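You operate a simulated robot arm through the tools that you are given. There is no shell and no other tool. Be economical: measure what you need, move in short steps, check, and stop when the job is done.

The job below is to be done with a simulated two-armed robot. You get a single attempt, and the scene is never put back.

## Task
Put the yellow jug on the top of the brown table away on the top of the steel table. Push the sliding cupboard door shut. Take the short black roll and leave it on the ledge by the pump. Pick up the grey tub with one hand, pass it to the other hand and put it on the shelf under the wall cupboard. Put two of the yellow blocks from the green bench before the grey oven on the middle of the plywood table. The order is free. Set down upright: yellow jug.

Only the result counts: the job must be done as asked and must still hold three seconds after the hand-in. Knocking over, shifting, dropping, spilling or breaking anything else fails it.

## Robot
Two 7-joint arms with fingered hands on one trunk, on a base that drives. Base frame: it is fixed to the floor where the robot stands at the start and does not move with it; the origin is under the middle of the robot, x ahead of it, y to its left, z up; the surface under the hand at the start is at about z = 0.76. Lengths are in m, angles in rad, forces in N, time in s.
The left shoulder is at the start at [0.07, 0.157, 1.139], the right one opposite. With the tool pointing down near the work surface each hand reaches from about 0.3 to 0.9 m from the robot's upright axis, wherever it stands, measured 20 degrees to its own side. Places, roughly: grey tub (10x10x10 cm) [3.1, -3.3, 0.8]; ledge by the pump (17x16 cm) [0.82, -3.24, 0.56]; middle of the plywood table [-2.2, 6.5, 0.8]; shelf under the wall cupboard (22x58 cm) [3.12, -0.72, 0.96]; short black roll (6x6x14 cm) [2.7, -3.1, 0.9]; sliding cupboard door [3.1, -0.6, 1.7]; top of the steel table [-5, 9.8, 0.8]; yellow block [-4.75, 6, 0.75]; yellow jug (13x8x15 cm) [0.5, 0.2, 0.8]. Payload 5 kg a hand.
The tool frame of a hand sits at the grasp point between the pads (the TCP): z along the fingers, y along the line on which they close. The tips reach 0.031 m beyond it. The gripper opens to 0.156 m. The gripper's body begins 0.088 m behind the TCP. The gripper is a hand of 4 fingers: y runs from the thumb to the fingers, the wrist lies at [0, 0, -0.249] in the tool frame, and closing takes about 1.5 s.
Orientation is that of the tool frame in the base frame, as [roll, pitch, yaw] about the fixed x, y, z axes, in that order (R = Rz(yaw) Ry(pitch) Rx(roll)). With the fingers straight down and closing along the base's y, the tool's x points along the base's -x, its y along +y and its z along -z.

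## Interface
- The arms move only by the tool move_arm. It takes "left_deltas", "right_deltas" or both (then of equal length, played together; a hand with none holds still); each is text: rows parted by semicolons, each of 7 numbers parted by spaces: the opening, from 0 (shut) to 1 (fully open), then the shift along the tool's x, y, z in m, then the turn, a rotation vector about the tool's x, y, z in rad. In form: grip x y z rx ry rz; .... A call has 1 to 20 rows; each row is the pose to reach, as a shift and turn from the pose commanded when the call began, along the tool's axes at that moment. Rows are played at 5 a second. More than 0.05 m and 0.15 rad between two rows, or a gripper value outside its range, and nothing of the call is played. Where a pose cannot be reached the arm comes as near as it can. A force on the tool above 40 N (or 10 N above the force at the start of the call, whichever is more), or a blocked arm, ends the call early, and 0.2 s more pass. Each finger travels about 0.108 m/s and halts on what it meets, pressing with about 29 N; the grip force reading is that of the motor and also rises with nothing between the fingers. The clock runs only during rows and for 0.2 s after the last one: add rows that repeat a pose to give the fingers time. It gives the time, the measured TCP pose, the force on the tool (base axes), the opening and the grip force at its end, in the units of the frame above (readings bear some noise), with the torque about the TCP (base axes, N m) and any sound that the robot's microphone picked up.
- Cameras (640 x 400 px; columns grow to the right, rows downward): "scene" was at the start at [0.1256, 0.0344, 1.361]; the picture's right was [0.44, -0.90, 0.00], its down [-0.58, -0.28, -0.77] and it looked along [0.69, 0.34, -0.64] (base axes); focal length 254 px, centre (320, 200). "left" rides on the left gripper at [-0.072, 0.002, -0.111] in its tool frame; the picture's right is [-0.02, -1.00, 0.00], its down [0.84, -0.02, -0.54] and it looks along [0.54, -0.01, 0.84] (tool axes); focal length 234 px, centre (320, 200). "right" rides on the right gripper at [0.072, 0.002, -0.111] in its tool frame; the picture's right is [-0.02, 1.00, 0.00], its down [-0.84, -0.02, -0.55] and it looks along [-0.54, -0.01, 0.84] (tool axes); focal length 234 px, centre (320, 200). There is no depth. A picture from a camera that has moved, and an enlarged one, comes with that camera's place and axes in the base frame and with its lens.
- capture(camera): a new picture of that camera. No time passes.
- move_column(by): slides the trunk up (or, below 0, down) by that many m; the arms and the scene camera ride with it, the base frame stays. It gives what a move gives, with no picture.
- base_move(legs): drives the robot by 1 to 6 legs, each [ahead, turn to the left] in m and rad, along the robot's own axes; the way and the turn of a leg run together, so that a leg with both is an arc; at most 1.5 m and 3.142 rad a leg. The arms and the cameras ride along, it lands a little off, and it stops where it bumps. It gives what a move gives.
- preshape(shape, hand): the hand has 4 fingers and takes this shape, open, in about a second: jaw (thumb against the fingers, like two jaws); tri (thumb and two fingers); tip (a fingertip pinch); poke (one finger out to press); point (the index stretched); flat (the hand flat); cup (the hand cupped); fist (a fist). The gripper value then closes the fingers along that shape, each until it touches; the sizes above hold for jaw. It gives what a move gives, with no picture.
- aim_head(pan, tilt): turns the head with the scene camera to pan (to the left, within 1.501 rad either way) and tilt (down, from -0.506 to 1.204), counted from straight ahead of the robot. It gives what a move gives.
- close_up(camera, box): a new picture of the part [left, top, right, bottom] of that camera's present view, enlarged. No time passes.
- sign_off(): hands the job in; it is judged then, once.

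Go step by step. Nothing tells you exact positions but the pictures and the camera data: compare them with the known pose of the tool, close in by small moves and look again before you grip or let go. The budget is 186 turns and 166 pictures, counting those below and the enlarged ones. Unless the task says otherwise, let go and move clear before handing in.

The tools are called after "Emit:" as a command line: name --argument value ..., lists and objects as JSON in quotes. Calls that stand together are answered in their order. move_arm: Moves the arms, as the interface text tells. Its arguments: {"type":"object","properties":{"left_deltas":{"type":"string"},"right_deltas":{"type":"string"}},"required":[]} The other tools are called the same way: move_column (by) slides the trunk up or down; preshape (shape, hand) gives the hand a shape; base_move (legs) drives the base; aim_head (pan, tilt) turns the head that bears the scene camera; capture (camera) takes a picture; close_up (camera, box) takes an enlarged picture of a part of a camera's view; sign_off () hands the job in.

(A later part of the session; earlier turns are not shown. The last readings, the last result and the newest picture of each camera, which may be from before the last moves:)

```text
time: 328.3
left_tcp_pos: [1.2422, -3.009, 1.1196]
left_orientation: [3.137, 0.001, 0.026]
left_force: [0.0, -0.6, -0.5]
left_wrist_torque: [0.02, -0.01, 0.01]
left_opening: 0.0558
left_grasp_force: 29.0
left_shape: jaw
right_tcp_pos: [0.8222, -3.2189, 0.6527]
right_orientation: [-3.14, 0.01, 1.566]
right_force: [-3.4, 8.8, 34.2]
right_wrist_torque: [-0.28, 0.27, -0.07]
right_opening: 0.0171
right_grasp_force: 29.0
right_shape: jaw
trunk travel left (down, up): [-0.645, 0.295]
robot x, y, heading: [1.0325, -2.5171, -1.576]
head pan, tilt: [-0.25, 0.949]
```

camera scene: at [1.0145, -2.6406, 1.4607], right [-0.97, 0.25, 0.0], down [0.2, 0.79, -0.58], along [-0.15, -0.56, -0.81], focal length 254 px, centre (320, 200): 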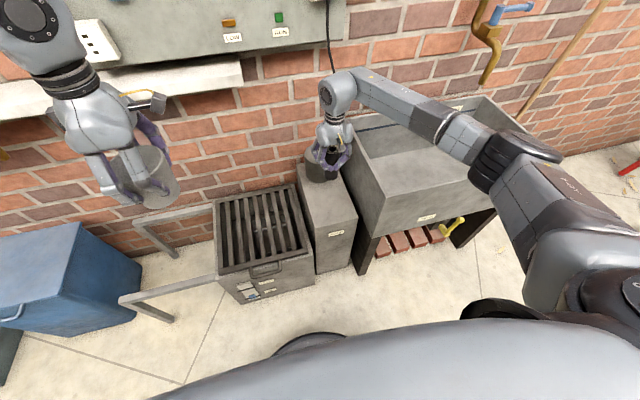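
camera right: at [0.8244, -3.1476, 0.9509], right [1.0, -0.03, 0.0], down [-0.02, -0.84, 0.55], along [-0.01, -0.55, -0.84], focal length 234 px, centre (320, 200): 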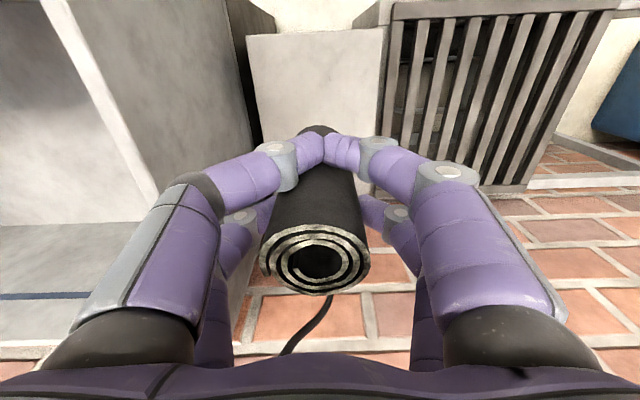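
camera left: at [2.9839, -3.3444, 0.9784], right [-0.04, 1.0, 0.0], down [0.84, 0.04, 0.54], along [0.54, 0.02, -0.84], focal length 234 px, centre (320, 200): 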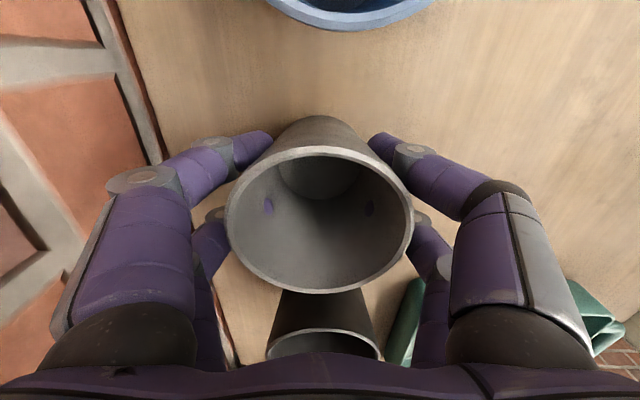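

Contact at TCP z≈0.653 as predicted. Easing up 5 mm of pressure and opening partially.

Emit:
move_arm --right_deltas "0.1 0 0 -0.004 0 0 0;0.1 0 0 -0.006 0 0 0;0.25 0 0 -0.006 0 0 0;0.4 0 0 -0.006 0 0 0;0.55 0 0 -0.006 0 0 0;0.6 0 0 -0.006 0 0 0;0.6 0 0 -0.006 0 0 0;0.6 0 0 -0.006 0 0 0"

Emit:
close_up --camera "scene" --box '[270, 110, 370, 220]'

Emit:
capture --camera "right"

```text
time: 330.1
left_tcp_pos: [1.2433, -3.0139, 1.1174]
left_orientation: [3.141, 0.001, 0.028]
left_force: [0.0, -0.7, -1.9]
left_wrist_torque: [0.0, -0.01, -0.01]
left_opening: 0.0555
left_grasp_force: 29.2
left_shape: jaw
right_tcp_pos: [0.821, -3.2192, 0.6513]
right_orientation: [-3.139, 0.002, 1.569]
right_force: [-0.8, -0.2, 0.2]
right_wrist_torque: [0.0, 0.0, -0.01]
right_opening: 0.0929
right_grasp_force: 0.1
right_shape: jaw
trunk travel left (down, up): [-0.645, 0.295]
robot x, y, heading: [1.0323, -2.515, -1.57]
head pan, tilt: [-0.25, 0.949]
```

```text
3.64 times, centred on (320, 165) of scene
camera zoom: at [1.015, -2.6389, 1.4608], right [-0.97, 0.25, 0.0], down [0.2, 0.79, -0.58], along [-0.15, -0.56, -0.81], focal length 923 px, centre (320, 327)
```

zoom: 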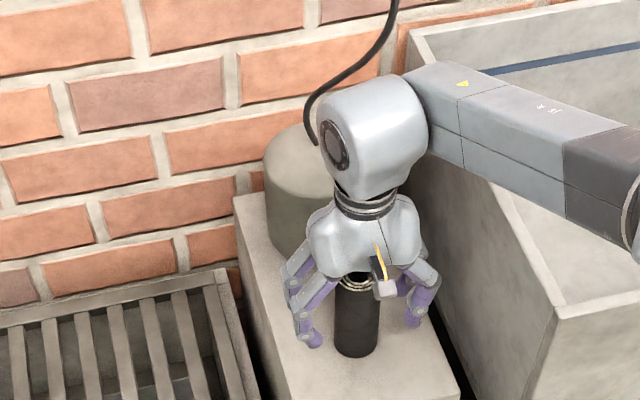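

```text
74 pictures are left
camera right: at [0.8241, -3.1469, 0.7626], right [1.0, -0.03, 0.0], down [-0.02, -0.84, 0.55], along [-0.01, -0.55, -0.84], focal length 234 px, centre (320, 200)
```

right: 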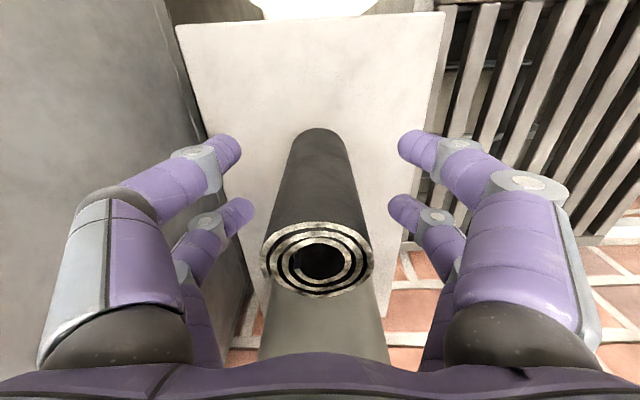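

The roll stands upright on the ledge, fingers clear. Rising straight up and retracting.

Emit:
move_arm --right_deltas "0.6 0 0 -0.04 0 0 0;0.6 0 0 -0.08 0 0 0;0.6 0 0 -0.12 0 0 0;0.6 0 0 -0.16 0 0 0;0.6 0 0 -0.2 0 0 0;0.6 0 0 -0.24 0 0 0;0.6 0 0 -0.28 0 0 0;0.6 0 0 -0.32 0 0 0;0.6 0 0 -0.36 0 0 0;0.6 0 0 -0.4 0 0 0;0.8 0.04 0 -0.42 0 0 0;1 0.08 0 -0.44 0 0 0;1 0.12 0 -0.46 0 0 0;1 0.16 0 -0.46 0 0 0"

Emit:
capture --camera "scene"

```text
time: 333.1
left_tcp_pos: [1.2416, -3.0125, 1.1183]
left_orientation: [3.139, -0.001, 0.027]
left_force: [0.6, -0.4, -0.4]
left_wrist_torque: [-0.03, -0.01, 0.03]
left_opening: 0.0555
left_grasp_force: 29.3
left_shape: jaw
right_tcp_pos: [0.8249, -3.0556, 1.1124]
right_orientation: [-3.141, 0.002, 1.57]
right_force: [0.0, 0.5, -1.1]
right_wrist_torque: [-0.06, -0.05, -0.04]
right_opening: 0.1558
right_grasp_force: 0.2
right_shape: jaw
trunk travel left (down, up): [-0.645, 0.295]
robot x, y, heading: [1.0369, -2.5165, -1.574]
head pan, tilt: [-0.25, 0.949]
```

```text
73 pictures are left
camera scene: at [1.014, -2.6374, 1.461], right [-0.97, 0.25, 0.0], down [0.2, 0.79, -0.58], along [-0.15, -0.56, -0.81], focal length 254 px, centre (320, 200)
```

scene: 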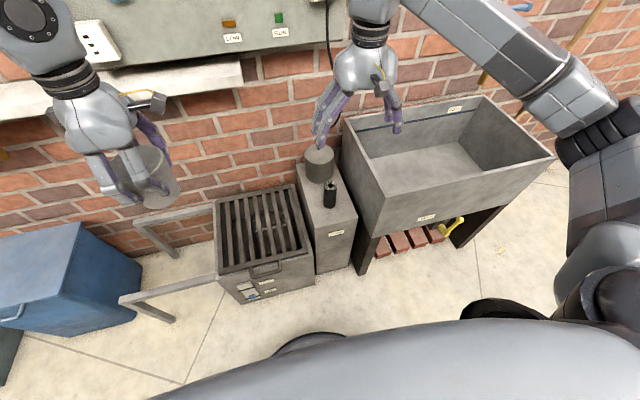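

The roll is placed. Backing into open yard space for the hand-over; the right hand will turn to point forward and take the tub low from behind, while the left holds it from the top.

Emit:
base_move --legs '[[-0.45, 0]]'

Emit:
move_arm --right_deltas "1 0.02 0 0 0 -0.14 0;1 0.04 0 0 0 -0.28 0;1 0.06 0 0 0 -0.42 0;1 0.08 0 0 0 -0.56 0;1 0.1 0 0 0 -0.7 0;1 0.1 0 0 0 -0.84 0;1 0.1 0 0 0 -0.98 0;1 0.1 0 0 0 -1.12 0;1 0.1 0 0 0 -1.26 0;1 0.1 0 0 0 -1.4 0;1 0.1 0 0 0 -1.5 0;1 0.1 0 0 0 -1.57 0" --left_deltas "0.1 0 0 0 0 0 0;0.1 0 0 0 0 0 0;0.1 0 0.01 0 0 0 0;0.1 0 0.03 0 0 0 0;0.1 0 0.05 0 0 0 0;0.1 0 0.07 0 0 0 0;0.1 0 0.09 0 0 0 0;0.1 0 0.1 0 0 0 0;0.1 0 0.1 0 0 0 0;0.1 0 0.1 0 0 0 0;0.1 0 0.1 0 0 0 0;0.1 0 0.1 0 0 0 0"

Emit:
capture --camera "scene"

```text
time: 335.8
left_tcp_pos: [1.2427, -2.5639, 1.1174]
left_orientation: [3.139, -0.001, 0.019]
left_force: [-0.8, 0.3, -0.8]
left_wrist_torque: [0.01, 0.04, 0.0]
left_opening: 0.0557
left_grasp_force: 30.0
left_shape: jaw
right_tcp_pos: [0.8241, -2.603, 1.1127]
right_orientation: [3.141, 0.002, 1.562]
right_force: [0.8, -0.4, 0.2]
right_wrist_torque: [0.0, 0.04, 0.0]
right_opening: 0.156
right_grasp_force: 0.0
right_shape: jaw
trunk travel left (down, up): [-0.645, 0.295]
robot x, y, heading: [1.0377, -2.0611, -1.581]
head pan, tilt: [-0.25, 0.949]
```

```text
time: 338.4
left_tcp_pos: [1.2444, -2.6617, 1.1177]
left_orientation: [3.138, 0.001, 0.019]
left_force: [-0.5, 0.4, -0.8]
left_wrist_torque: [-0.02, 0.01, 0.03]
left_opening: 0.0553
left_grasp_force: 28.7
left_shape: jaw
right_tcp_pos: [0.8939, -2.6639, 1.2245]
right_orientation: [-2.98, 1.474, 1.733]
right_force: [-0.9, 0.0, -0.8]
right_wrist_torque: [-0.01, -0.02, 0.02]
right_opening: 0.1559
right_grasp_force: 0.0
right_shape: jaw
right hand out of reach, approached as far as the arm can: row 5, 6, 7, 8, 9, 10, 11, 12
trunk travel left (down, up): [-0.645, 0.295]
robot x, y, heading: [1.0401, -2.0628, -1.58]
head pan, tilt: [-0.25, 0.949]
```

```text
72 pictures are left
camera scene: at [1.0159, -2.1844, 1.4609], right [-0.97, 0.26, 0.0], down [0.21, 0.79, -0.58], along [-0.15, -0.56, -0.81], focal length 254 px, centre (320, 200)
```

scene: 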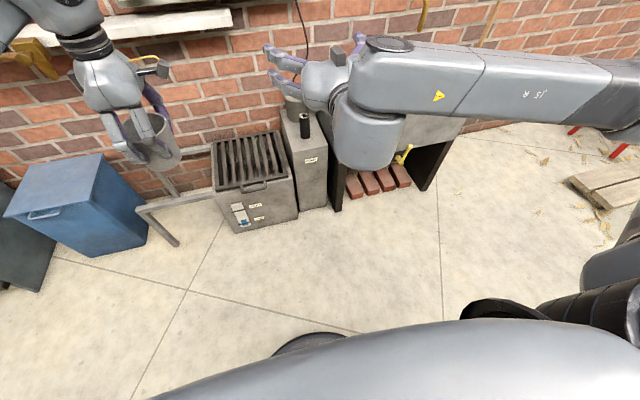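

Pointing straight forward is at the arm's limit; turning the hand inward (forward-left) should be more natural. Trying 45°, then I'll match the left hand's yaw to it.

Emit:
move_arm --right_deltas "1 0 0 0.01 -0.14 0 0;1 0 0 0.02 -0.28 0 0;1 0 0 0.03 -0.42 0 0;1 0 0 0.04 -0.56 0 0;1 0 0 0.05 -0.7 0 0;1 0 0 0.06 -0.84 0 0;1 0 0 0.06 -0.84 0 0"

Emit:
capture --camera "scene"

```text
time: 340.0
left_tcp_pos: [1.2443, -2.6641, 1.1166]
left_orientation: [3.141, 0.0, 0.019]
left_force: [1.3, 0.0, -1.0]
left_wrist_torque: [-0.01, 0.07, 0.01]
left_opening: 0.0554
left_grasp_force: 28.8
left_shape: jaw
right_tcp_pos: [0.8858, -2.7232, 1.2055]
right_orientation: [2.533, 1.423, 1.787]
right_force: [-1.9, 0.6, -5.5]
right_wrist_torque: [-0.44, -0.52, 0.19]
right_opening: 0.1559
right_grasp_force: 0.0
right_shape: jaw
right hand out of reach, approached as far as the arm can: row 5, 6
trunk travel left (down, up): [-0.645, 0.295]
robot x, y, heading: [1.0403, -2.062, -1.581]
head pan, tilt: [-0.25, 0.949]
```

```text
71 pictures are left
camera scene: at [1.0168, -2.1876, 1.4603], right [-0.97, 0.26, 0.0], down [0.21, 0.79, -0.58], along [-0.15, -0.56, -0.81], focal length 254 px, centre (320, 200)
```

scene: 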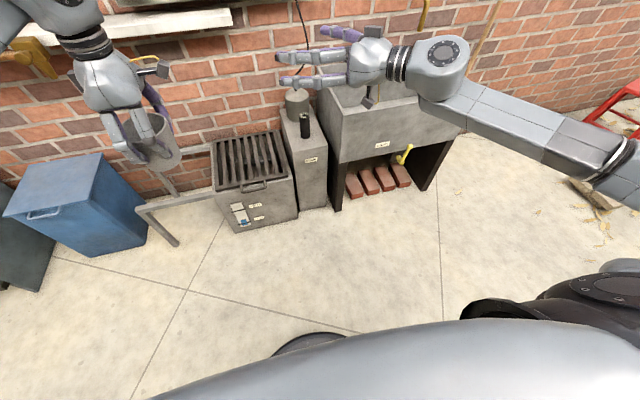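

Emit:
move_arm --right_deltas "1 0 0 0 0 0 0;1 0 0 0 0 0 0;1 0 0 0 0 0 0"

Emit:
capture --camera "scene"

```text
time: 340.8
left_tcp_pos: [1.2446, -2.6635, 1.1172]
left_orientation: [3.14, -0.001, 0.019]
left_force: [-0.1, 0.5, -1.1]
left_wrist_torque: [0.0, 0.01, 0.03]
left_opening: 0.0552
left_grasp_force: 28.9
left_shape: jaw
right_tcp_pos: [0.8794, -2.7265, 1.2222]
right_orientation: [2.465, 1.473, 1.737]
right_force: [0.5, 0.7, -0.3]
right_wrist_torque: [0.02, -0.01, -0.03]
right_opening: 0.1559
right_grasp_force: 0.2
right_shape: jaw
trunk travel left (down, up): [-0.645, 0.295]
robot x, y, heading: [1.0312, -2.062, -1.587]
head pan, tilt: [-0.25, 0.949]
```

```text
70 pictures are left
camera scene: at [1.017, -2.1858, 1.4608], right [-0.97, 0.26, 0.0], down [0.21, 0.79, -0.58], along [-0.15, -0.56, -0.81], focal length 254 px, centre (320, 200)
```

scene: 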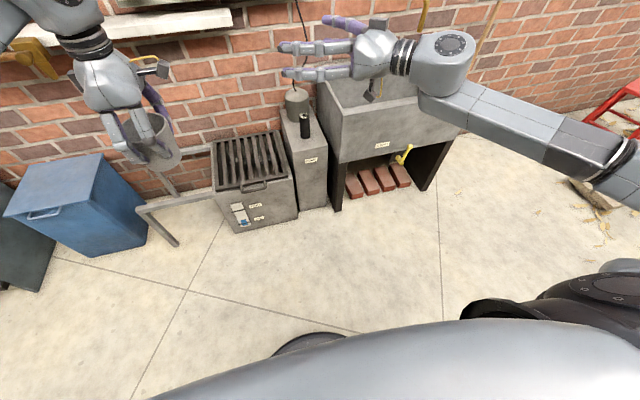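

The right hand now points forward-left (about 48°), level. I'll lower it 8 cm, and turn and raise the left hand so its closing axis lines up with the right hand's approach.

Emit:
move_arm --right_deltas "1 0.02 0 0 0 0 0;1 0.04 0 0 0 0 0;1 0.06 0 0 0 0 0;1 0.08 0 0 0 0 0;1 0.08 0 0 0 0 0;1 0.08 0 0 0 0 0" --left_deltas "0.1 0 0 -0.01 0 0 -0.14;0.1 0 0 -0.02 0 0 -0.28;0.1 0 0 -0.03 0 0 -0.42;0.1 0 0 -0.04 0 0 -0.56;0.1 0 0 -0.05 0 0 -0.7;0.1 0 0 -0.06 0 0 -0.84"

Emit:
capture --camera "scene"

```text
time: 342.2
left_tcp_pos: [1.2418, -2.6629, 1.1758]
left_orientation: [-3.141, 0.001, 0.862]
left_force: [-0.3, -0.7, -1.1]
left_wrist_torque: [-0.03, 0.01, -0.02]
left_opening: 0.0553
left_grasp_force: 29.7
left_shape: jaw
right_tcp_pos: [0.8767, -2.7194, 1.143]
right_orientation: [2.465, 1.472, 1.736]
right_force: [0.4, 0.3, -0.3]
right_wrist_torque: [-0.02, -0.01, 0.05]
right_opening: 0.1558
right_grasp_force: 0.2
right_shape: jaw
trunk travel left (down, up): [-0.645, 0.295]
robot x, y, heading: [1.0393, -2.0615, -1.584]
head pan, tilt: [-0.25, 0.949]
```

```text
69 pictures are left
camera scene: at [1.0168, -2.186, 1.4608], right [-0.97, 0.26, 0.0], down [0.21, 0.79, -0.58], along [-0.15, -0.56, -0.81], focal length 254 px, centre (320, 200)
```

scene: 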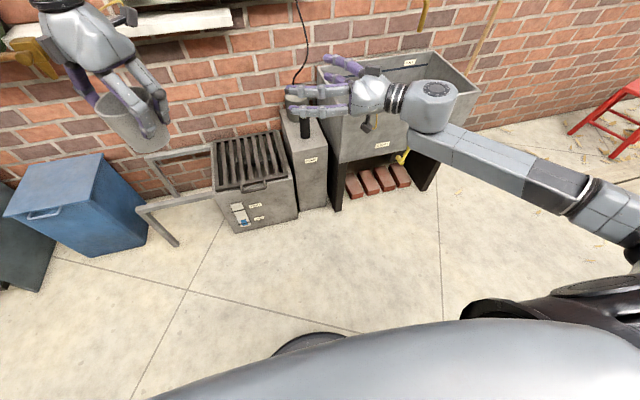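

Both orientations match and the tub's lower part is level with the right hand. Moving to the pre-handover positions about 19 cm apart.

Emit:
move_arm --right_deltas "1 0 0.015 -0.013 0 0 0;1 0 0.03 -0.026 0 0 0;1 0 0.045 -0.04 0 0 0;1 0 0.059 -0.053 0 0 0;1 0 0.059 -0.053 0 0 0;1 0 0.059 -0.053 0 0 0;1 0 0.059 -0.053 0 0 0" --left_deltas "0.1 -0.037 -0.015 0 0 0 0;0.1 -0.074 -0.03 0 0 0 0;0.1 -0.111 -0.045 0 0 0 0;0.1 -0.148 -0.06 0 0 0 0;0.1 -0.185 -0.075 0 0 0 0;0.1 -0.223 -0.091 0 0 0 0;0.1 -0.223 -0.091 0 0 0 0"

Emit:
aim_head --pan 0.0 --tilt 0.6

Emit:
capture --camera "scene"

Emit:
capture --camera "right"

```text
time: 343.8
left_tcp_pos: [1.0307, -2.7723, 1.1754]
left_orientation: [-3.141, 0.002, 0.861]
left_force: [-0.4, -0.9, -0.7]
left_wrist_torque: [-0.02, 0.04, -0.04]
left_opening: 0.0551
left_grasp_force: 28.8
left_shape: jaw
right_tcp_pos: [0.8807, -2.641, 1.1514]
right_orientation: [2.476, 1.472, 1.75]
right_force: [-0.4, 0.0, 0.7]
right_wrist_torque: [0.06, 0.03, -0.01]
right_opening: 0.156
right_grasp_force: 0.1
right_shape: jaw
trunk travel left (down, up): [-0.645, 0.295]
robot x, y, heading: [1.0413, -2.0662, -1.585]
head pan, tilt: [-0.25, 0.949]
```

```text
time: 344.7
left_tcp_pos: [1.0283, -2.7732, 1.1755]
left_orientation: [3.141, 0.003, 0.86]
left_force: [0.4, 0.5, -0.8]
left_wrist_torque: [-0.01, -0.03, -0.03]
left_opening: 0.0552
left_grasp_force: 28.3
left_shape: jaw
right_tcp_pos: [0.8779, -2.6407, 1.1507]
right_orientation: [2.459, 1.472, 1.732]
right_force: [-0.4, 0.2, -0.9]
right_wrist_torque: [0.04, 0.02, 0.0]
right_opening: 0.1563
right_grasp_force: 0.0
right_shape: jaw
trunk travel left (down, up): [-0.645, 0.295]
robot x, y, heading: [1.0375, -2.0597, -1.585]
head pan, tilt: [0.0, 0.6]
```

```text
68 pictures are left
camera scene: at [1.0341, -2.2044, 1.4891], right [-1.0, 0.01, 0.0], down [0.01, 0.57, -0.82], along [-0.01, -0.82, -0.57], focal length 254 px, centre (320, 200)
```

scene: 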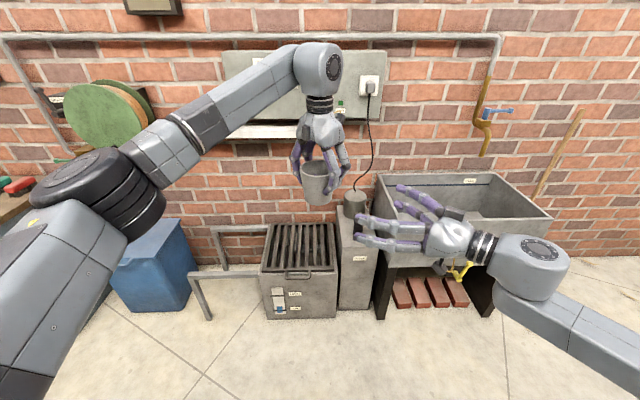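

```text
67 pictures are left
camera right: at [0.7964, -2.5583, 1.0877], right [0.67, 0.74, 0.09], down [-0.41, 0.26, 0.88], along [0.63, -0.62, 0.48], focal length 234 px, centre (320, 200)
```

right: 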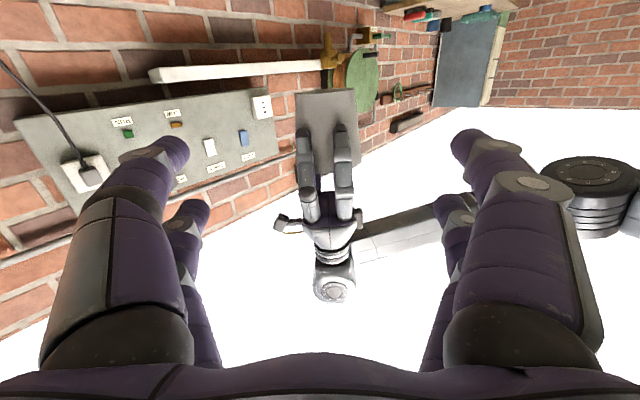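

Aligned. Lowering the right hand 1 cm, then sliding the tub toward the right palm, stopping short to check.

Emit:
move_arm --right_deltas "1 0.01 0 0 0 0 0;1 0.01 0 0 0 0 0;1 0.01 0 0 0 0 0;1 0.01 0 0 0 0 0" --left_deltas "0.1 0 -0.03 0 0 0 0;0.1 0 -0.06 0 0 0 0;0.1 0 -0.09 0 0 0 0;0.1 0 -0.12 0 0 0 0"

Emit:
close_up --camera "scene" --box '[250, 90, 470, 290]'

Emit:
capture --camera "right"

```text
time: 345.7
left_tcp_pos: [0.9376, -2.6944, 1.1751]
left_orientation: [3.14, 0.002, 0.861]
left_force: [-0.8, -0.7, -0.5]
left_wrist_torque: [0.01, 0.0, 0.01]
left_opening: 0.0553
left_grasp_force: 29.3
left_shape: jaw
right_tcp_pos: [0.8774, -2.6396, 1.1419]
right_orientation: [2.454, 1.474, 1.725]
right_force: [-0.9, 0.4, 0.8]
right_wrist_torque: [0.01, -0.01, 0.0]
right_opening: 0.1558
right_grasp_force: 0.0
right_shape: jaw
trunk travel left (down, up): [-0.645, 0.295]
robot x, y, heading: [1.0402, -2.0605, -1.585]
head pan, tilt: [0.0, 0.6]
```

```text
2.00 times, centred on (360, 190) of scene
camera zoom: at [1.033, -2.2035, 1.4893], right [-1.0, 0.01, 0.0], down [0.01, 0.56, -0.83], along [-0.01, -0.83, -0.56], focal length 508 px, centre (240, 220)
```

zoom: 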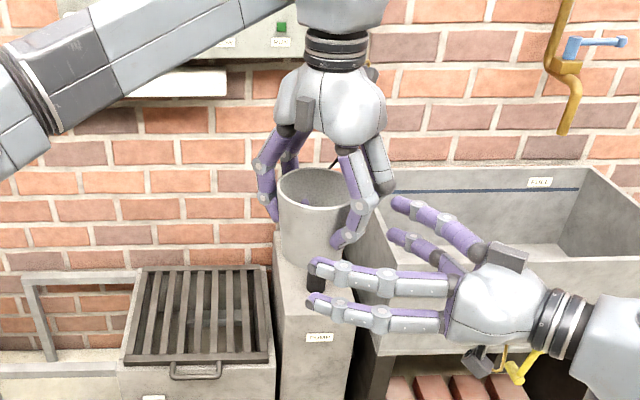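

```text
65 pictures are left
camera right: at [0.7955, -2.5572, 1.078], right [0.67, 0.74, 0.09], down [-0.41, 0.26, 0.87], along [0.62, -0.62, 0.48], focal length 234 px, centre (320, 200)
```

right: 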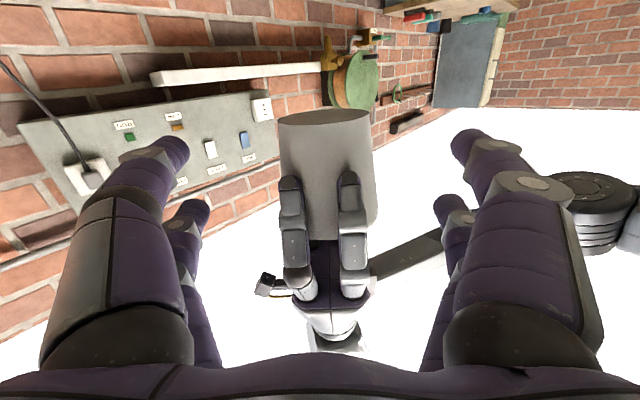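

Straddling well. Sliding the last 6 cm in gently.

Emit:
move_arm --left_deltas "0.1 0 -0.02 0 0 0 0;0.1 0 -0.04 0 0 0 0;0.1 0 -0.055 0 0 0 0;0.1 0 -0.062 0 0 0 0"

Emit:
close_up --camera "scene" --box '[250, 90, 470, 290]'

Emit:
capture --camera "right"

```text
time: 346.7
left_tcp_pos: [0.8915, -2.6541, 1.1778]
left_orientation: [3.14, 0.003, 0.859]
left_force: [0.2, -0.3, -1.0]
left_wrist_torque: [0.03, -0.01, -0.03]
left_opening: 0.0554
left_grasp_force: 29.0
left_shape: jaw
right_tcp_pos: [0.8785, -2.6399, 1.1417]
right_orientation: [2.46, 1.47, 1.731]
right_force: [-0.3, 0.1, -0.4]
right_wrist_torque: [0.01, -0.03, 0.01]
right_opening: 0.1562
right_grasp_force: 0.2
right_shape: jaw
trunk travel left (down, up): [-0.645, 0.295]
robot x, y, heading: [1.0376, -2.0623, -1.582]
head pan, tilt: [0.0, 0.6]
```

```text
2.00 times, centred on (360, 190) of scene
camera zoom: at [1.0339, -2.204, 1.4892], right [-1.0, 0.01, 0.0], down [0.01, 0.56, -0.83], along [-0.01, -0.82, -0.56], focal length 508 px, centre (240, 220)
```

zoom: 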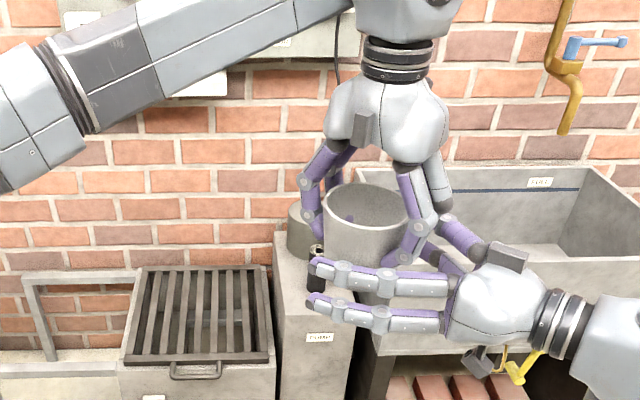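

```text
63 pictures are left
camera right: at [0.7961, -2.5576, 1.0779], right [0.67, 0.74, 0.09], down [-0.41, 0.26, 0.87], along [0.63, -0.62, 0.48], focal length 234 px, centre (320, 200)
```

right: 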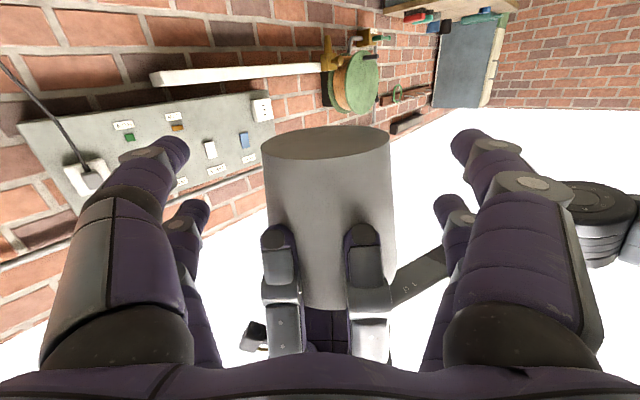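

Position is right. Closing the right hand on the tub's lower half.

Emit:
move_arm --right_deltas "0.8 0 0 0 0 0 0;0.6 0 0 0 0 0 0;0.4 0 0 0 0 0 0;0.2 0 0 0 0 0 0;0.1 0 0 0 0 0 0;0.1 0 0 0 0 0 0;0.1 0 0 0 0 0 0;0.1 0 0 0 0 0 0"

Emit:
close_up --camera "scene" --box '[250, 90, 470, 290]'

Emit:
capture --camera "right"

```text
time: 348.5
left_tcp_pos: [0.8921, -2.6536, 1.1775]
left_orientation: [3.14, 0.002, 0.86]
left_force: [-10.3, 1.2, 0.5]
left_wrist_torque: [-0.02, 0.16, 0.05]
left_opening: 0.0555
left_grasp_force: 28.9
left_shape: jaw
right_tcp_pos: [0.8782, -2.6401, 1.1414]
right_orientation: [2.465, 1.472, 1.735]
right_force: [10.0, -2.4, -0.7]
right_wrist_torque: [0.11, 0.24, 0.11]
right_opening: 0.0677
right_grasp_force: 29.6
right_shape: jaw
trunk travel left (down, up): [-0.645, 0.295]
robot x, y, heading: [1.0375, -2.063, -1.584]
head pan, tilt: [0.0, 0.6]
```

```text
2.00 times, centred on (360, 190) of scene
camera zoom: at [1.0346, -2.2043, 1.4892], right [-1.0, 0.01, 0.0], down [0.01, 0.57, -0.82], along [-0.01, -0.82, -0.57], focal length 508 px, centre (240, 220)
```

zoom: 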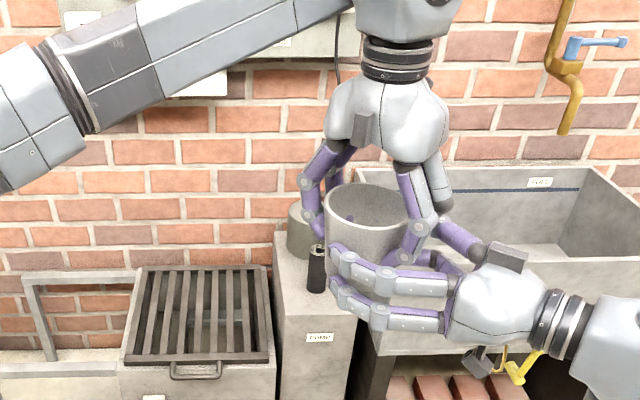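

```text
61 pictures are left
camera right: at [0.7967, -2.5576, 1.0779], right [0.67, 0.74, 0.09], down [-0.41, 0.26, 0.88], along [0.63, -0.62, 0.48], focal length 234 px, centre (320, 200)
```

right: 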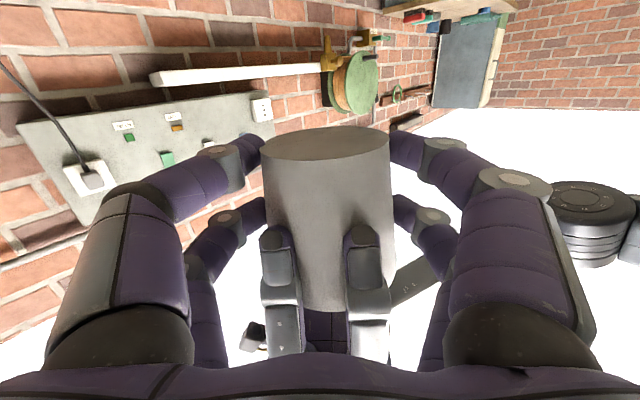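

Both hands hold it. Opening the left partly and lifting it straight off.

Emit:
move_arm --left_deltas "0.3 0 0 0 0 0 0;0.42 0 0 0 0 0 0;0.5 0 0 0 0 0 0;0.58 0 0 0 0 0 0;0.58 0 0 0 0 0 0;0.58 0 0 -0.02 0 0 0;0.58 0 0 -0.04 0 0 0"

Emit:
close_up --camera "scene" --box '[250, 90, 470, 290]'

```text
time: 350.1
left_tcp_pos: [0.8931, -2.6517, 1.2163]
left_orientation: [3.14, 0.001, 0.86]
left_force: [-0.1, 0.0, -0.2]
left_wrist_torque: [-0.03, -0.01, 0.04]
left_opening: 0.0901
left_grasp_force: 0.0
left_shape: jaw
right_tcp_pos: [0.8785, -2.6391, 1.1416]
right_orientation: [2.464, 1.472, 1.735]
right_force: [0.7, 0.8, -0.6]
right_wrist_torque: [0.0, 0.0, 0.01]
right_opening: 0.0675
right_grasp_force: 28.9
right_shape: jaw
trunk travel left (down, up): [-0.645, 0.295]
robot x, y, heading: [1.0367, -2.0619, -1.587]
head pan, tilt: [0.0, 0.6]
```

```text
2.00 times, centred on (360, 190) of scene
camera zoom: at [1.0345, -2.2038, 1.4892], right [-1.0, 0.01, 0.0], down [0.01, 0.56, -0.83], along [-0.01, -0.83, -0.56], focal length 508 px, centre (240, 220)
```

zoom: 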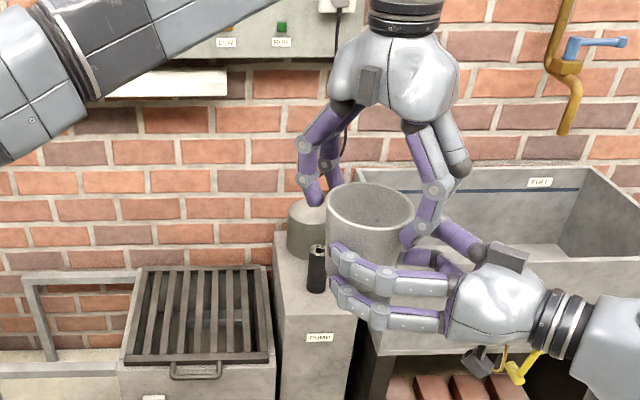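

The right hand holds the tub alone. Moving the left hand up and away to the left.

Emit:
move_arm --left_deltas "0.58 0 0 -0.04 0 0 0;0.58 0 0 -0.08 0 0 0;0.6 0.02 0.025 -0.11 0 0 0;0.8 0.045 0.055 -0.11 0 0 0;1 0.07 0.085 -0.11 0 0 0;1 0.1 0.115 -0.11 0 0 0;1 0.13 0.15 -0.11 0 0 0;1 0.16 0.18 -0.09 0 0 0;1 0.19 0.205 -0.07 0 0 0"

Emit:
capture --camera "scene"

```text
time: 352.1
left_tcp_pos: [1.1749, -2.6467, 1.2899]
left_orientation: [-3.142, 0.003, 0.856]
left_force: [0.6, 0.3, 0.3]
left_wrist_torque: [-0.03, 0.04, 0.02]
left_opening: 0.1557
left_grasp_force: 0.0
left_shape: jaw
right_tcp_pos: [0.8804, -2.6398, 1.1421]
right_orientation: [2.487, 1.472, 1.758]
right_force: [0.5, 0.2, -0.1]
right_wrist_torque: [0.01, 0.05, -0.01]
right_opening: 0.0676
right_grasp_force: 28.6
right_shape: jaw
trunk travel left (down, up): [-0.645, 0.295]
robot x, y, heading: [1.0414, -2.0616, -1.586]
head pan, tilt: [0.0, 0.6]
```

```text
59 pictures are left
camera scene: at [1.0377, -2.204, 1.4893], right [-1.0, 0.01, 0.0], down [0.0, 0.56, -0.83], along [-0.01, -0.83, -0.56], focal length 254 px, centre (320, 200)
```

scene: 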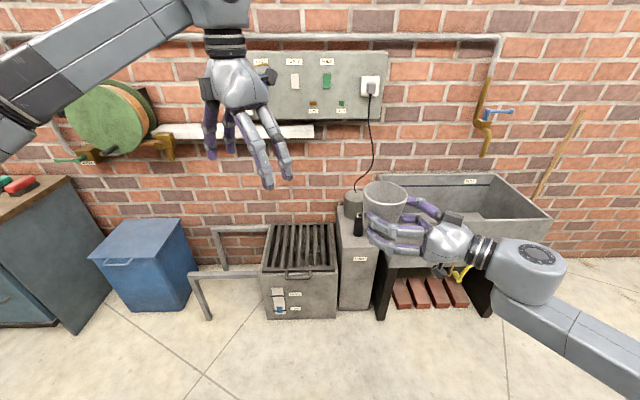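

Hand-over done. Now driving back inside: first through the doorway.

Emit:
base_move --legs '[[0, -1.555], [1.45, 0], [0, -1.6], [1.1, 0], [0.98, 0]]'

Emit:
aim_head --pan -0.3 --tilt 0.6

Emit:
capture --camera "scene"

```text
time: 376.6
left_tcp_pos: [-0.4746, 0.497, 1.2907]
left_orientation: [3.139, 0.001, -2.291]
left_force: [0.0, -0.7, -0.5]
left_wrist_torque: [0.02, 0.04, 0.02]
left_opening: 0.1561
left_grasp_force: 0.1
left_shape: jaw
right_tcp_pos: [-0.1804, 0.4876, 1.1406]
right_orientation: [2.464, 1.471, -1.414]
right_force: [-1.0, 0.3, 0.4]
right_wrist_torque: [0.02, 0.01, -0.01]
right_opening: 0.0672
right_grasp_force: 28.6
right_shape: jaw
trunk travel left (down, up): [-0.645, 0.295]
robot x, y, heading: [-0.3464, -0.0877, 1.55]
head pan, tilt: [0.0, 0.6]
```

```text
time: 377.4
left_tcp_pos: [-0.4733, 0.4968, 1.2887]
left_orientation: [-3.14, 0.003, -2.291]
left_force: [0.3, 0.8, 0.3]
left_wrist_torque: [0.0, 0.0, 0.0]
left_opening: 0.1557
left_grasp_force: 0.0
left_shape: jaw
right_tcp_pos: [-0.1802, 0.4876, 1.1416]
right_orientation: [2.465, 1.472, -1.414]
right_force: [-0.6, -0.4, -0.4]
right_wrist_torque: [0.0, -0.01, 0.01]
right_opening: 0.0673
right_grasp_force: 29.3
right_shape: jaw
trunk travel left (down, up): [-0.645, 0.295]
robot x, y, heading: [-0.3433, -0.0897, 1.549]
head pan, tilt: [-0.3, 0.6]
```

```text
58 pictures are left
camera scene: at [-0.3183, 0.0423, 1.4892], right [0.95, -0.31, 0.0], down [-0.18, -0.54, -0.82], along [0.26, 0.78, -0.57], focal length 254 px, centre (320, 200)
```

scene: 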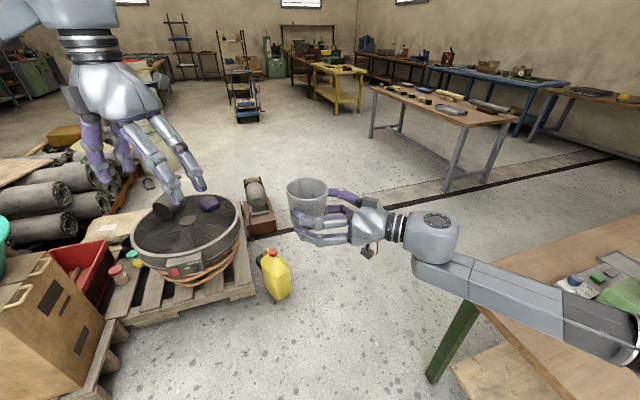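

Going through the gap between table and bottle with two headings, then along the brown table to x≈3.

Emit:
base_move --legs '[[0, -0.35], [0.9, 0], [0, -0.4], [0.6, 0], [0, -0.8], [1.3, 0]]'

Emit:
aim_head --pan -0.3 --tilt 0.3

Emit:
capture --camera "scene"

```text
time: 395.9
left_tcp_pos: [2.3254, 1.2743, 1.29]
left_orientation: [3.14, 0.001, 2.417]
left_force: [-0.9, 0.1, 1.1]
left_wrist_torque: [0.0, -0.02, 0.01]
left_opening: 0.1561
left_grasp_force: 0.1
left_shape: jaw
right_tcp_pos: [2.3148, 0.9811, 1.1407]
right_orientation: [2.464, 1.471, -2.988]
right_force: [0.5, 0.9, -0.7]
right_wrist_torque: [-0.06, 0.03, 0.04]
right_opening: 0.067
right_grasp_force: 28.5
right_shape: jaw
trunk travel left (down, up): [-0.645, 0.295]
robot x, y, heading: [1.7388, 1.1509, -0.024]
head pan, tilt: [-0.3, 0.6]
```

```text
time: 396.7
left_tcp_pos: [2.3263, 1.2751, 1.2888]
left_orientation: [3.14, 0.001, 2.417]
left_force: [0.1, 0.0, 0.3]
left_wrist_torque: [0.02, 0.01, 0.02]
left_opening: 0.1562
left_grasp_force: 0.2
left_shape: jaw
right_tcp_pos: [2.3145, 0.9827, 1.1409]
right_orientation: [2.463, 1.47, -2.988]
right_force: [0.1, 0.2, -0.1]
right_wrist_torque: [-0.01, 0.05, 0.03]
right_opening: 0.0669
right_grasp_force: 28.9
right_shape: jaw
trunk travel left (down, up): [-0.645, 0.295]
robot x, y, heading: [1.739, 1.1526, -0.022]
head pan, tilt: [-0.3, 0.3]
```

```text
57 pictures are left
camera scene: at [1.8773, 1.1135, 1.5166], right [-0.32, -0.95, 0.0], down [-0.28, 0.09, -0.95], along [0.91, -0.3, -0.3], focal length 254 px, centre (320, 200)
```

scene: 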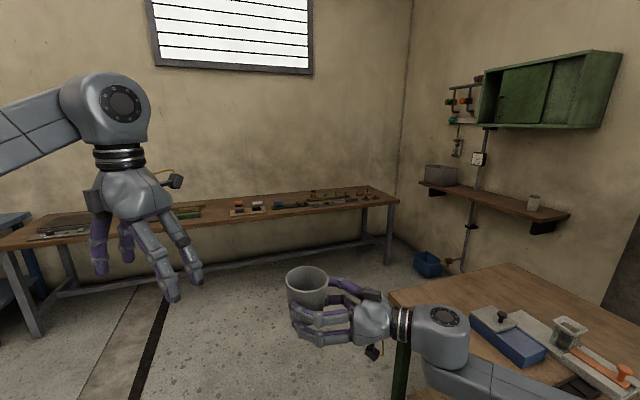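

The cupboard with its sliding door and the shelf below are in view. Zooming in on them.

Emit:
close_up --camera "scene" --box '[400, 40, 640, 260]'

```text
1.82 times, centred on (520, 150) of scene
camera zoom: at [1.8773, 1.1135, 1.5166], right [-0.32, -0.95, 0.0], down [-0.28, 0.09, -0.95], along [0.91, -0.3, -0.3], focal length 462 px, centre (-44, 291)
```

zoom: 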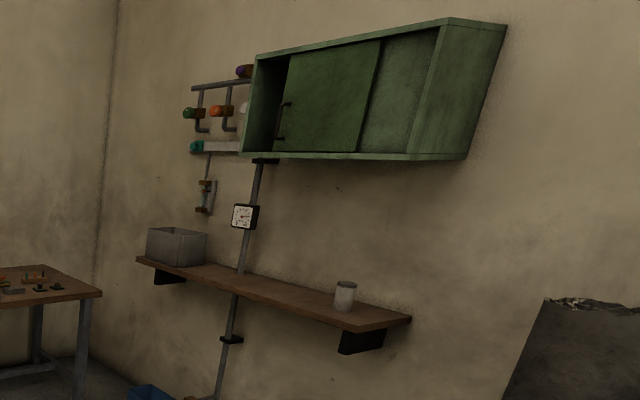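

The door's open gap is at the left (far, +x) end, so it must slide left. Driving round the table end to face the wall.

Emit:
base_move --legs '[[1.43, 0], [0, -1.55], [0.8, 0]]'

Emit:
aim_head --pan 0.0 --tilt 0.1

Emit:
capture --camera "scene"

```text
time: 411.2
left_tcp_pos: [3.291, -0.2615, 1.2899]
left_orientation: [3.139, 0.001, 0.877]
left_force: [-0.4, 0.2, 0.3]
left_wrist_torque: [0.01, -0.02, -0.01]
left_opening: 0.1558
left_grasp_force: 0.1
left_shape: jaw
right_tcp_pos: [2.9993, -0.259, 1.1418]
right_orientation: [2.465, 1.471, 1.754]
right_force: [-0.2, 0.0, -0.7]
right_wrist_torque: [0.04, 0.02, -0.01]
right_opening: 0.0666
right_grasp_force: 29.1
right_shape: jaw
trunk travel left (down, up): [-0.645, 0.295]
robot x, y, heading: [3.1507, 0.3234, -1.566]
head pan, tilt: [-0.3, 0.3]
```

```text
time: 412.0
left_tcp_pos: [3.2913, -0.2624, 1.29]
left_orientation: [3.14, 0.002, 0.876]
left_force: [0.1, -0.6, 0.6]
left_wrist_torque: [-0.01, -0.02, 0.01]
left_opening: 0.156
left_grasp_force: 0.1
left_shape: jaw
right_tcp_pos: [2.9993, -0.2603, 1.1415]
right_orientation: [2.464, 1.47, 1.753]
right_force: [0.3, 0.2, -0.8]
right_wrist_torque: [0.0, 0.04, -0.02]
right_opening: 0.0666
right_grasp_force: 28.4
right_shape: jaw
trunk travel left (down, up): [-0.645, 0.295]
robot x, y, heading: [3.1475, 0.3211, -1.565]
head pan, tilt: [0.0, 0.099]
```

```text
55 pictures are left
camera scene: at [3.1474, 0.1752, 1.5353], right [-1.0, -0.01, 0.0], down [0.0, 0.1, -0.99], along [0.01, -0.99, -0.1], focal length 254 px, centre (320, 200)
```

scene: 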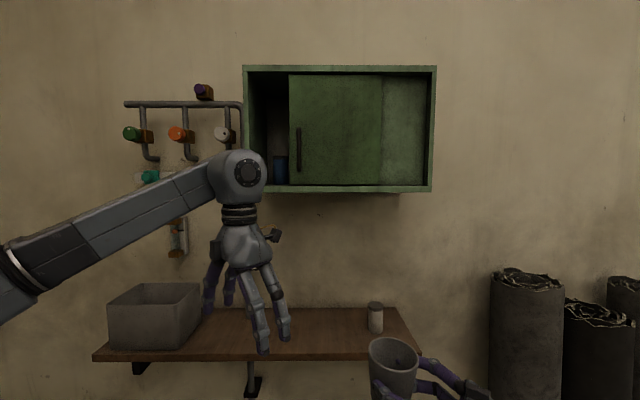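

Door: left edge x≈3.24, must travel ~12 cm to x≈3.365; shelf front edge y≈-0.6, free between the grey box and the small jar. First the tub: I retract the left hand, and turn the base so the right hand points more squarely at the wall.

Emit:
move_arm --left_deltas "1 0.03 -0.025 0 0 0 0;1 0.06 -0.05 0 0 0 0;1 0.09 -0.075 0 0 0 0;1 0.12 -0.1 0 0 0 0;1 0.15 -0.125 0 0 0 0"

Emit:
base_move --legs '[[0, 0.72], [0.42, 0], [0, -1.14]]'

Emit:
aim_head --pan 0.1 --tilt 0.5

Emit:
capture --camera "scene"

```text
time: 413.2
left_tcp_pos: [3.2929, -0.0672, 1.2896]
left_orientation: [3.141, 0.004, 0.878]
left_force: [-0.5, 0.7, 0.8]
left_wrist_torque: [-0.01, 0.0, 0.0]
left_opening: 0.1558
left_grasp_force: 0.1
left_shape: jaw
right_tcp_pos: [2.9983, -0.2581, 1.1423]
right_orientation: [2.465, 1.473, 1.754]
right_force: [-0.2, 0.6, -1.1]
right_wrist_torque: [0.0, 0.03, -0.01]
right_opening: 0.0665
right_grasp_force: 28.8
right_shape: jaw
trunk travel left (down, up): [-0.645, 0.295]
robot x, y, heading: [3.1462, 0.3173, -1.564]
head pan, tilt: [0.0, 0.099]
```

```text
time: 420.6
left_tcp_pos: [3.3989, -0.3935, 1.2907]
left_orientation: [3.14, 0.002, 0.462]
left_force: [-0.1, -0.3, -0.5]
left_wrist_torque: [-0.02, 0.01, 0.02]
left_opening: 0.1558
left_grasp_force: 0.0
left_shape: jaw
right_tcp_pos: [3.0538, -0.4498, 1.1405]
right_orientation: [2.468, 1.472, 1.339]
right_force: [0.3, 0.4, -0.4]
right_wrist_torque: [0.03, -0.02, 0.03]
right_opening: 0.0661
right_grasp_force: 29.0
right_shape: jaw
trunk travel left (down, up): [-0.645, 0.295]
robot x, y, heading: [3.4222, 0.0203, -1.98]
head pan, tilt: [0.0, 0.099]
```

```text
time: 421.4
left_tcp_pos: [3.3982, -0.3924, 1.2907]
left_orientation: [3.14, 0.002, 0.461]
left_force: [-0.5, 0.7, 0.0]
left_wrist_torque: [0.01, -0.04, 0.0]
left_opening: 0.156
left_grasp_force: 0.1
left_shape: jaw
right_tcp_pos: [3.0546, -0.4477, 1.1406]
right_orientation: [2.467, 1.472, 1.339]
right_force: [0.2, 0.5, -0.8]
right_wrist_torque: [0.02, -0.02, 0.01]
right_opening: 0.066
right_grasp_force: 28.9
right_shape: jaw
trunk travel left (down, up): [-0.645, 0.295]
robot x, y, heading: [3.4232, 0.0214, -1.981]
head pan, tilt: [0.099, 0.499]
```

```text
54 pictures are left
camera scene: at [3.3744, -0.1141, 1.4984], right [-0.95, 0.31, 0.0], down [0.15, 0.46, -0.88], along [-0.27, -0.84, -0.48], focal length 254 px, centre (320, 200)
```

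scene: 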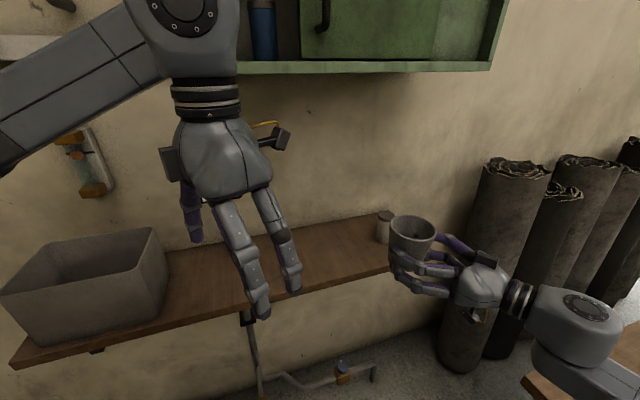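

Moving the tub in over the shelf, toward axis [3.158, -0.672], still 14 cm above it.

Emit:
move_arm --right_deltas "0.1 -0.0035 0 0.045 0 0 0;0.1 -0.007 -0.001 0.09 0 0 0;0.1 -0.0105 -0.001 0.135 0 0 0;0.1 -0.014 -0.002 0.18 0 0 0;0.1 -0.0177 -0.002 0.227 0 0 0;0.1 -0.0177 -0.002 0.227 0 0 0"

Emit:
capture --camera "scene"

Emit:
capture --camera "right"

```text
time: 422.6
left_tcp_pos: [3.3982, -0.3884, 1.2923]
left_orientation: [3.138, 0.004, 0.459]
left_force: [0.2, 0.2, -0.7]
left_wrist_torque: [0.0, 0.0, -0.02]
left_opening: 0.156
left_grasp_force: 0.1
left_shape: jaw
right_tcp_pos: [3.1678, -0.5639, 0.9491]
right_orientation: [2.337, 1.16, 1.224]
right_force: [-1.2, 19.8, 7.3]
right_wrist_torque: [-0.2, 0.16, -0.27]
right_opening: 0.0631
right_grasp_force: 29.5
right_shape: jaw
trunk travel left (down, up): [-0.645, 0.295]
robot x, y, heading: [3.424, 0.0233, -1.989]
head pan, tilt: [0.099, 0.499]
stopped in row 5 (right hand): the force on the tool passed its limit at 72 N (the readings are from after the stop); the commanded pose is now the measured one
```

```text
53 pictures are left
camera scene: at [3.3747, -0.1092, 1.499], right [-0.95, 0.31, 0.0], down [0.15, 0.45, -0.88], along [-0.27, -0.84, -0.48], focal length 254 px, centre (320, 200)
```

scene: 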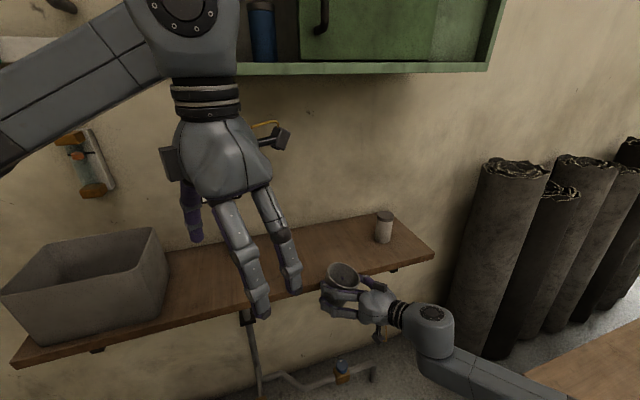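

```text
52 pictures are left
camera right: at [3.1297, -0.4419, 0.9139], right [0.87, 0.38, 0.31], down [-0.38, 0.14, 0.91], along [0.3, -0.92, 0.26], focal length 234 px, centre (320, 200)
```

right: 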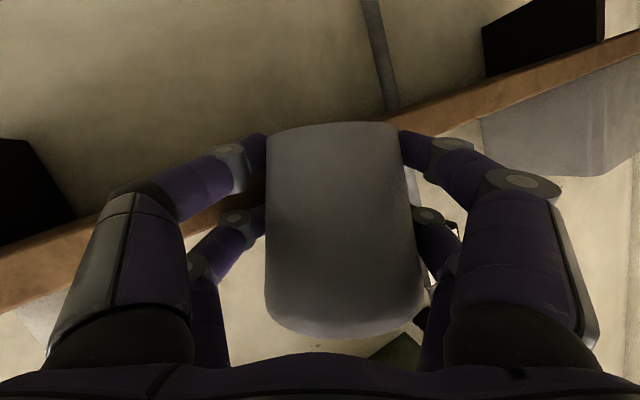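

The arm couldn't hold that extended pose and sagged into the shelf edge; nothing on the shelf has moved and the tub is still held. I'll back the base off, restore the earlier good arm pose, and use the base and column for placing instead.

Emit:
base_move --legs '[[-0.2, 0]]'

Emit:
move_arm --right_deltas "0.1 -0.024 0 -0.034 0.003 -0.035 -0.039;0.1 -0.048 0 -0.068 0.006 -0.07 -0.078;0.1 -0.073 0 -0.101 0.009 -0.105 -0.116;0.1 -0.097 0 -0.135 0.012 -0.14 -0.155;0.1 -0.122 0 -0.169 0.015 -0.175 -0.194;0.1 -0.146 0 -0.2025 0.018 -0.2106 -0.232;0.1 -0.146 0 -0.2025 0.018 -0.2106 -0.232"

Emit:
capture --camera "scene"

Emit:
capture --camera "right"

```text
time: 424.2
left_tcp_pos: [3.4779, -0.2101, 1.2896]
left_orientation: [-3.141, 0.004, 0.457]
left_force: [0.3, 0.5, 0.9]
left_wrist_torque: [-0.03, -0.04, 0.01]
left_opening: 0.1558
left_grasp_force: 0.0
left_shape: jaw
right_tcp_pos: [3.2451, -0.3843, 0.9467]
right_orientation: [2.34, 1.158, 1.223]
right_force: [-0.5, -0.6, 0.0]
right_wrist_torque: [-0.01, 0.04, 0.0]
right_opening: 0.0619
right_grasp_force: 28.7
right_shape: jaw
trunk travel left (down, up): [-0.645, 0.295]
robot x, y, heading: [3.5077, 0.2021, -1.989]
head pan, tilt: [0.099, 0.499]
```

```text
time: 425.8
left_tcp_pos: [3.4759, -0.2105, 1.2902]
left_orientation: [-3.142, 0.002, 0.457]
left_force: [0.0, -0.2, 0.1]
left_wrist_torque: [0.03, 0.0, 0.01]
left_opening: 0.1559
left_grasp_force: 0.1
left_shape: jaw
right_tcp_pos: [3.133, -0.2688, 1.1411]
right_orientation: [2.483, 1.47, 1.349]
right_force: [0.7, -0.5, -0.8]
right_wrist_torque: [0.0, 0.0, 0.03]
right_opening: 0.0619
right_grasp_force: 28.8
right_shape: jaw
trunk travel left (down, up): [-0.645, 0.295]
robot x, y, heading: [3.5026, 0.2043, -1.984]
head pan, tilt: [0.099, 0.499]
```

```text
51 pictures are left
camera scene: at [3.4535, 0.0684, 1.4982], right [-0.95, 0.31, 0.0], down [0.15, 0.46, -0.88], along [-0.27, -0.83, -0.48], focal length 254 px, centre (320, 200)
```

scene: 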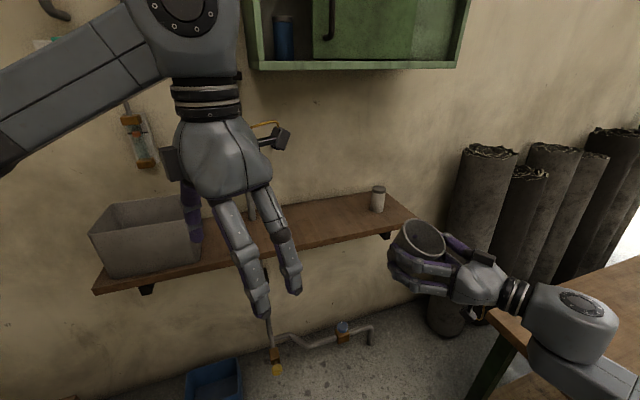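

```text
50 pictures are left
camera right: at [3.0888, -0.1611, 1.0778], right [0.9, 0.42, 0.09], down [-0.27, 0.4, 0.88], along [0.33, -0.82, 0.47], focal length 234 px, centre (320, 200)
```

right: 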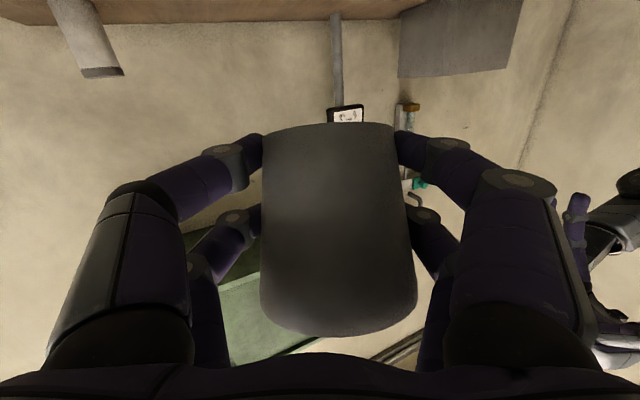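

The tub now leans a bit in the grip (rim toward the palm). Zooming to judge the tilt.

Emit:
close_up --camera "scene" --box '[370, 190, 530, 320]'

```text
3.08 times, centred on (450, 255) of scene
camera zoom: at [3.4535, 0.0684, 1.4982], right [-0.95, 0.31, 0.0], down [0.15, 0.46, -0.88], along [-0.27, -0.83, -0.48], focal length 781 px, centre (-80, 31)
```

zoom: 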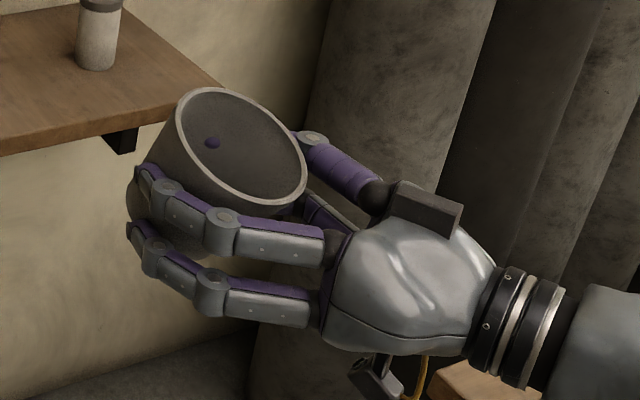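

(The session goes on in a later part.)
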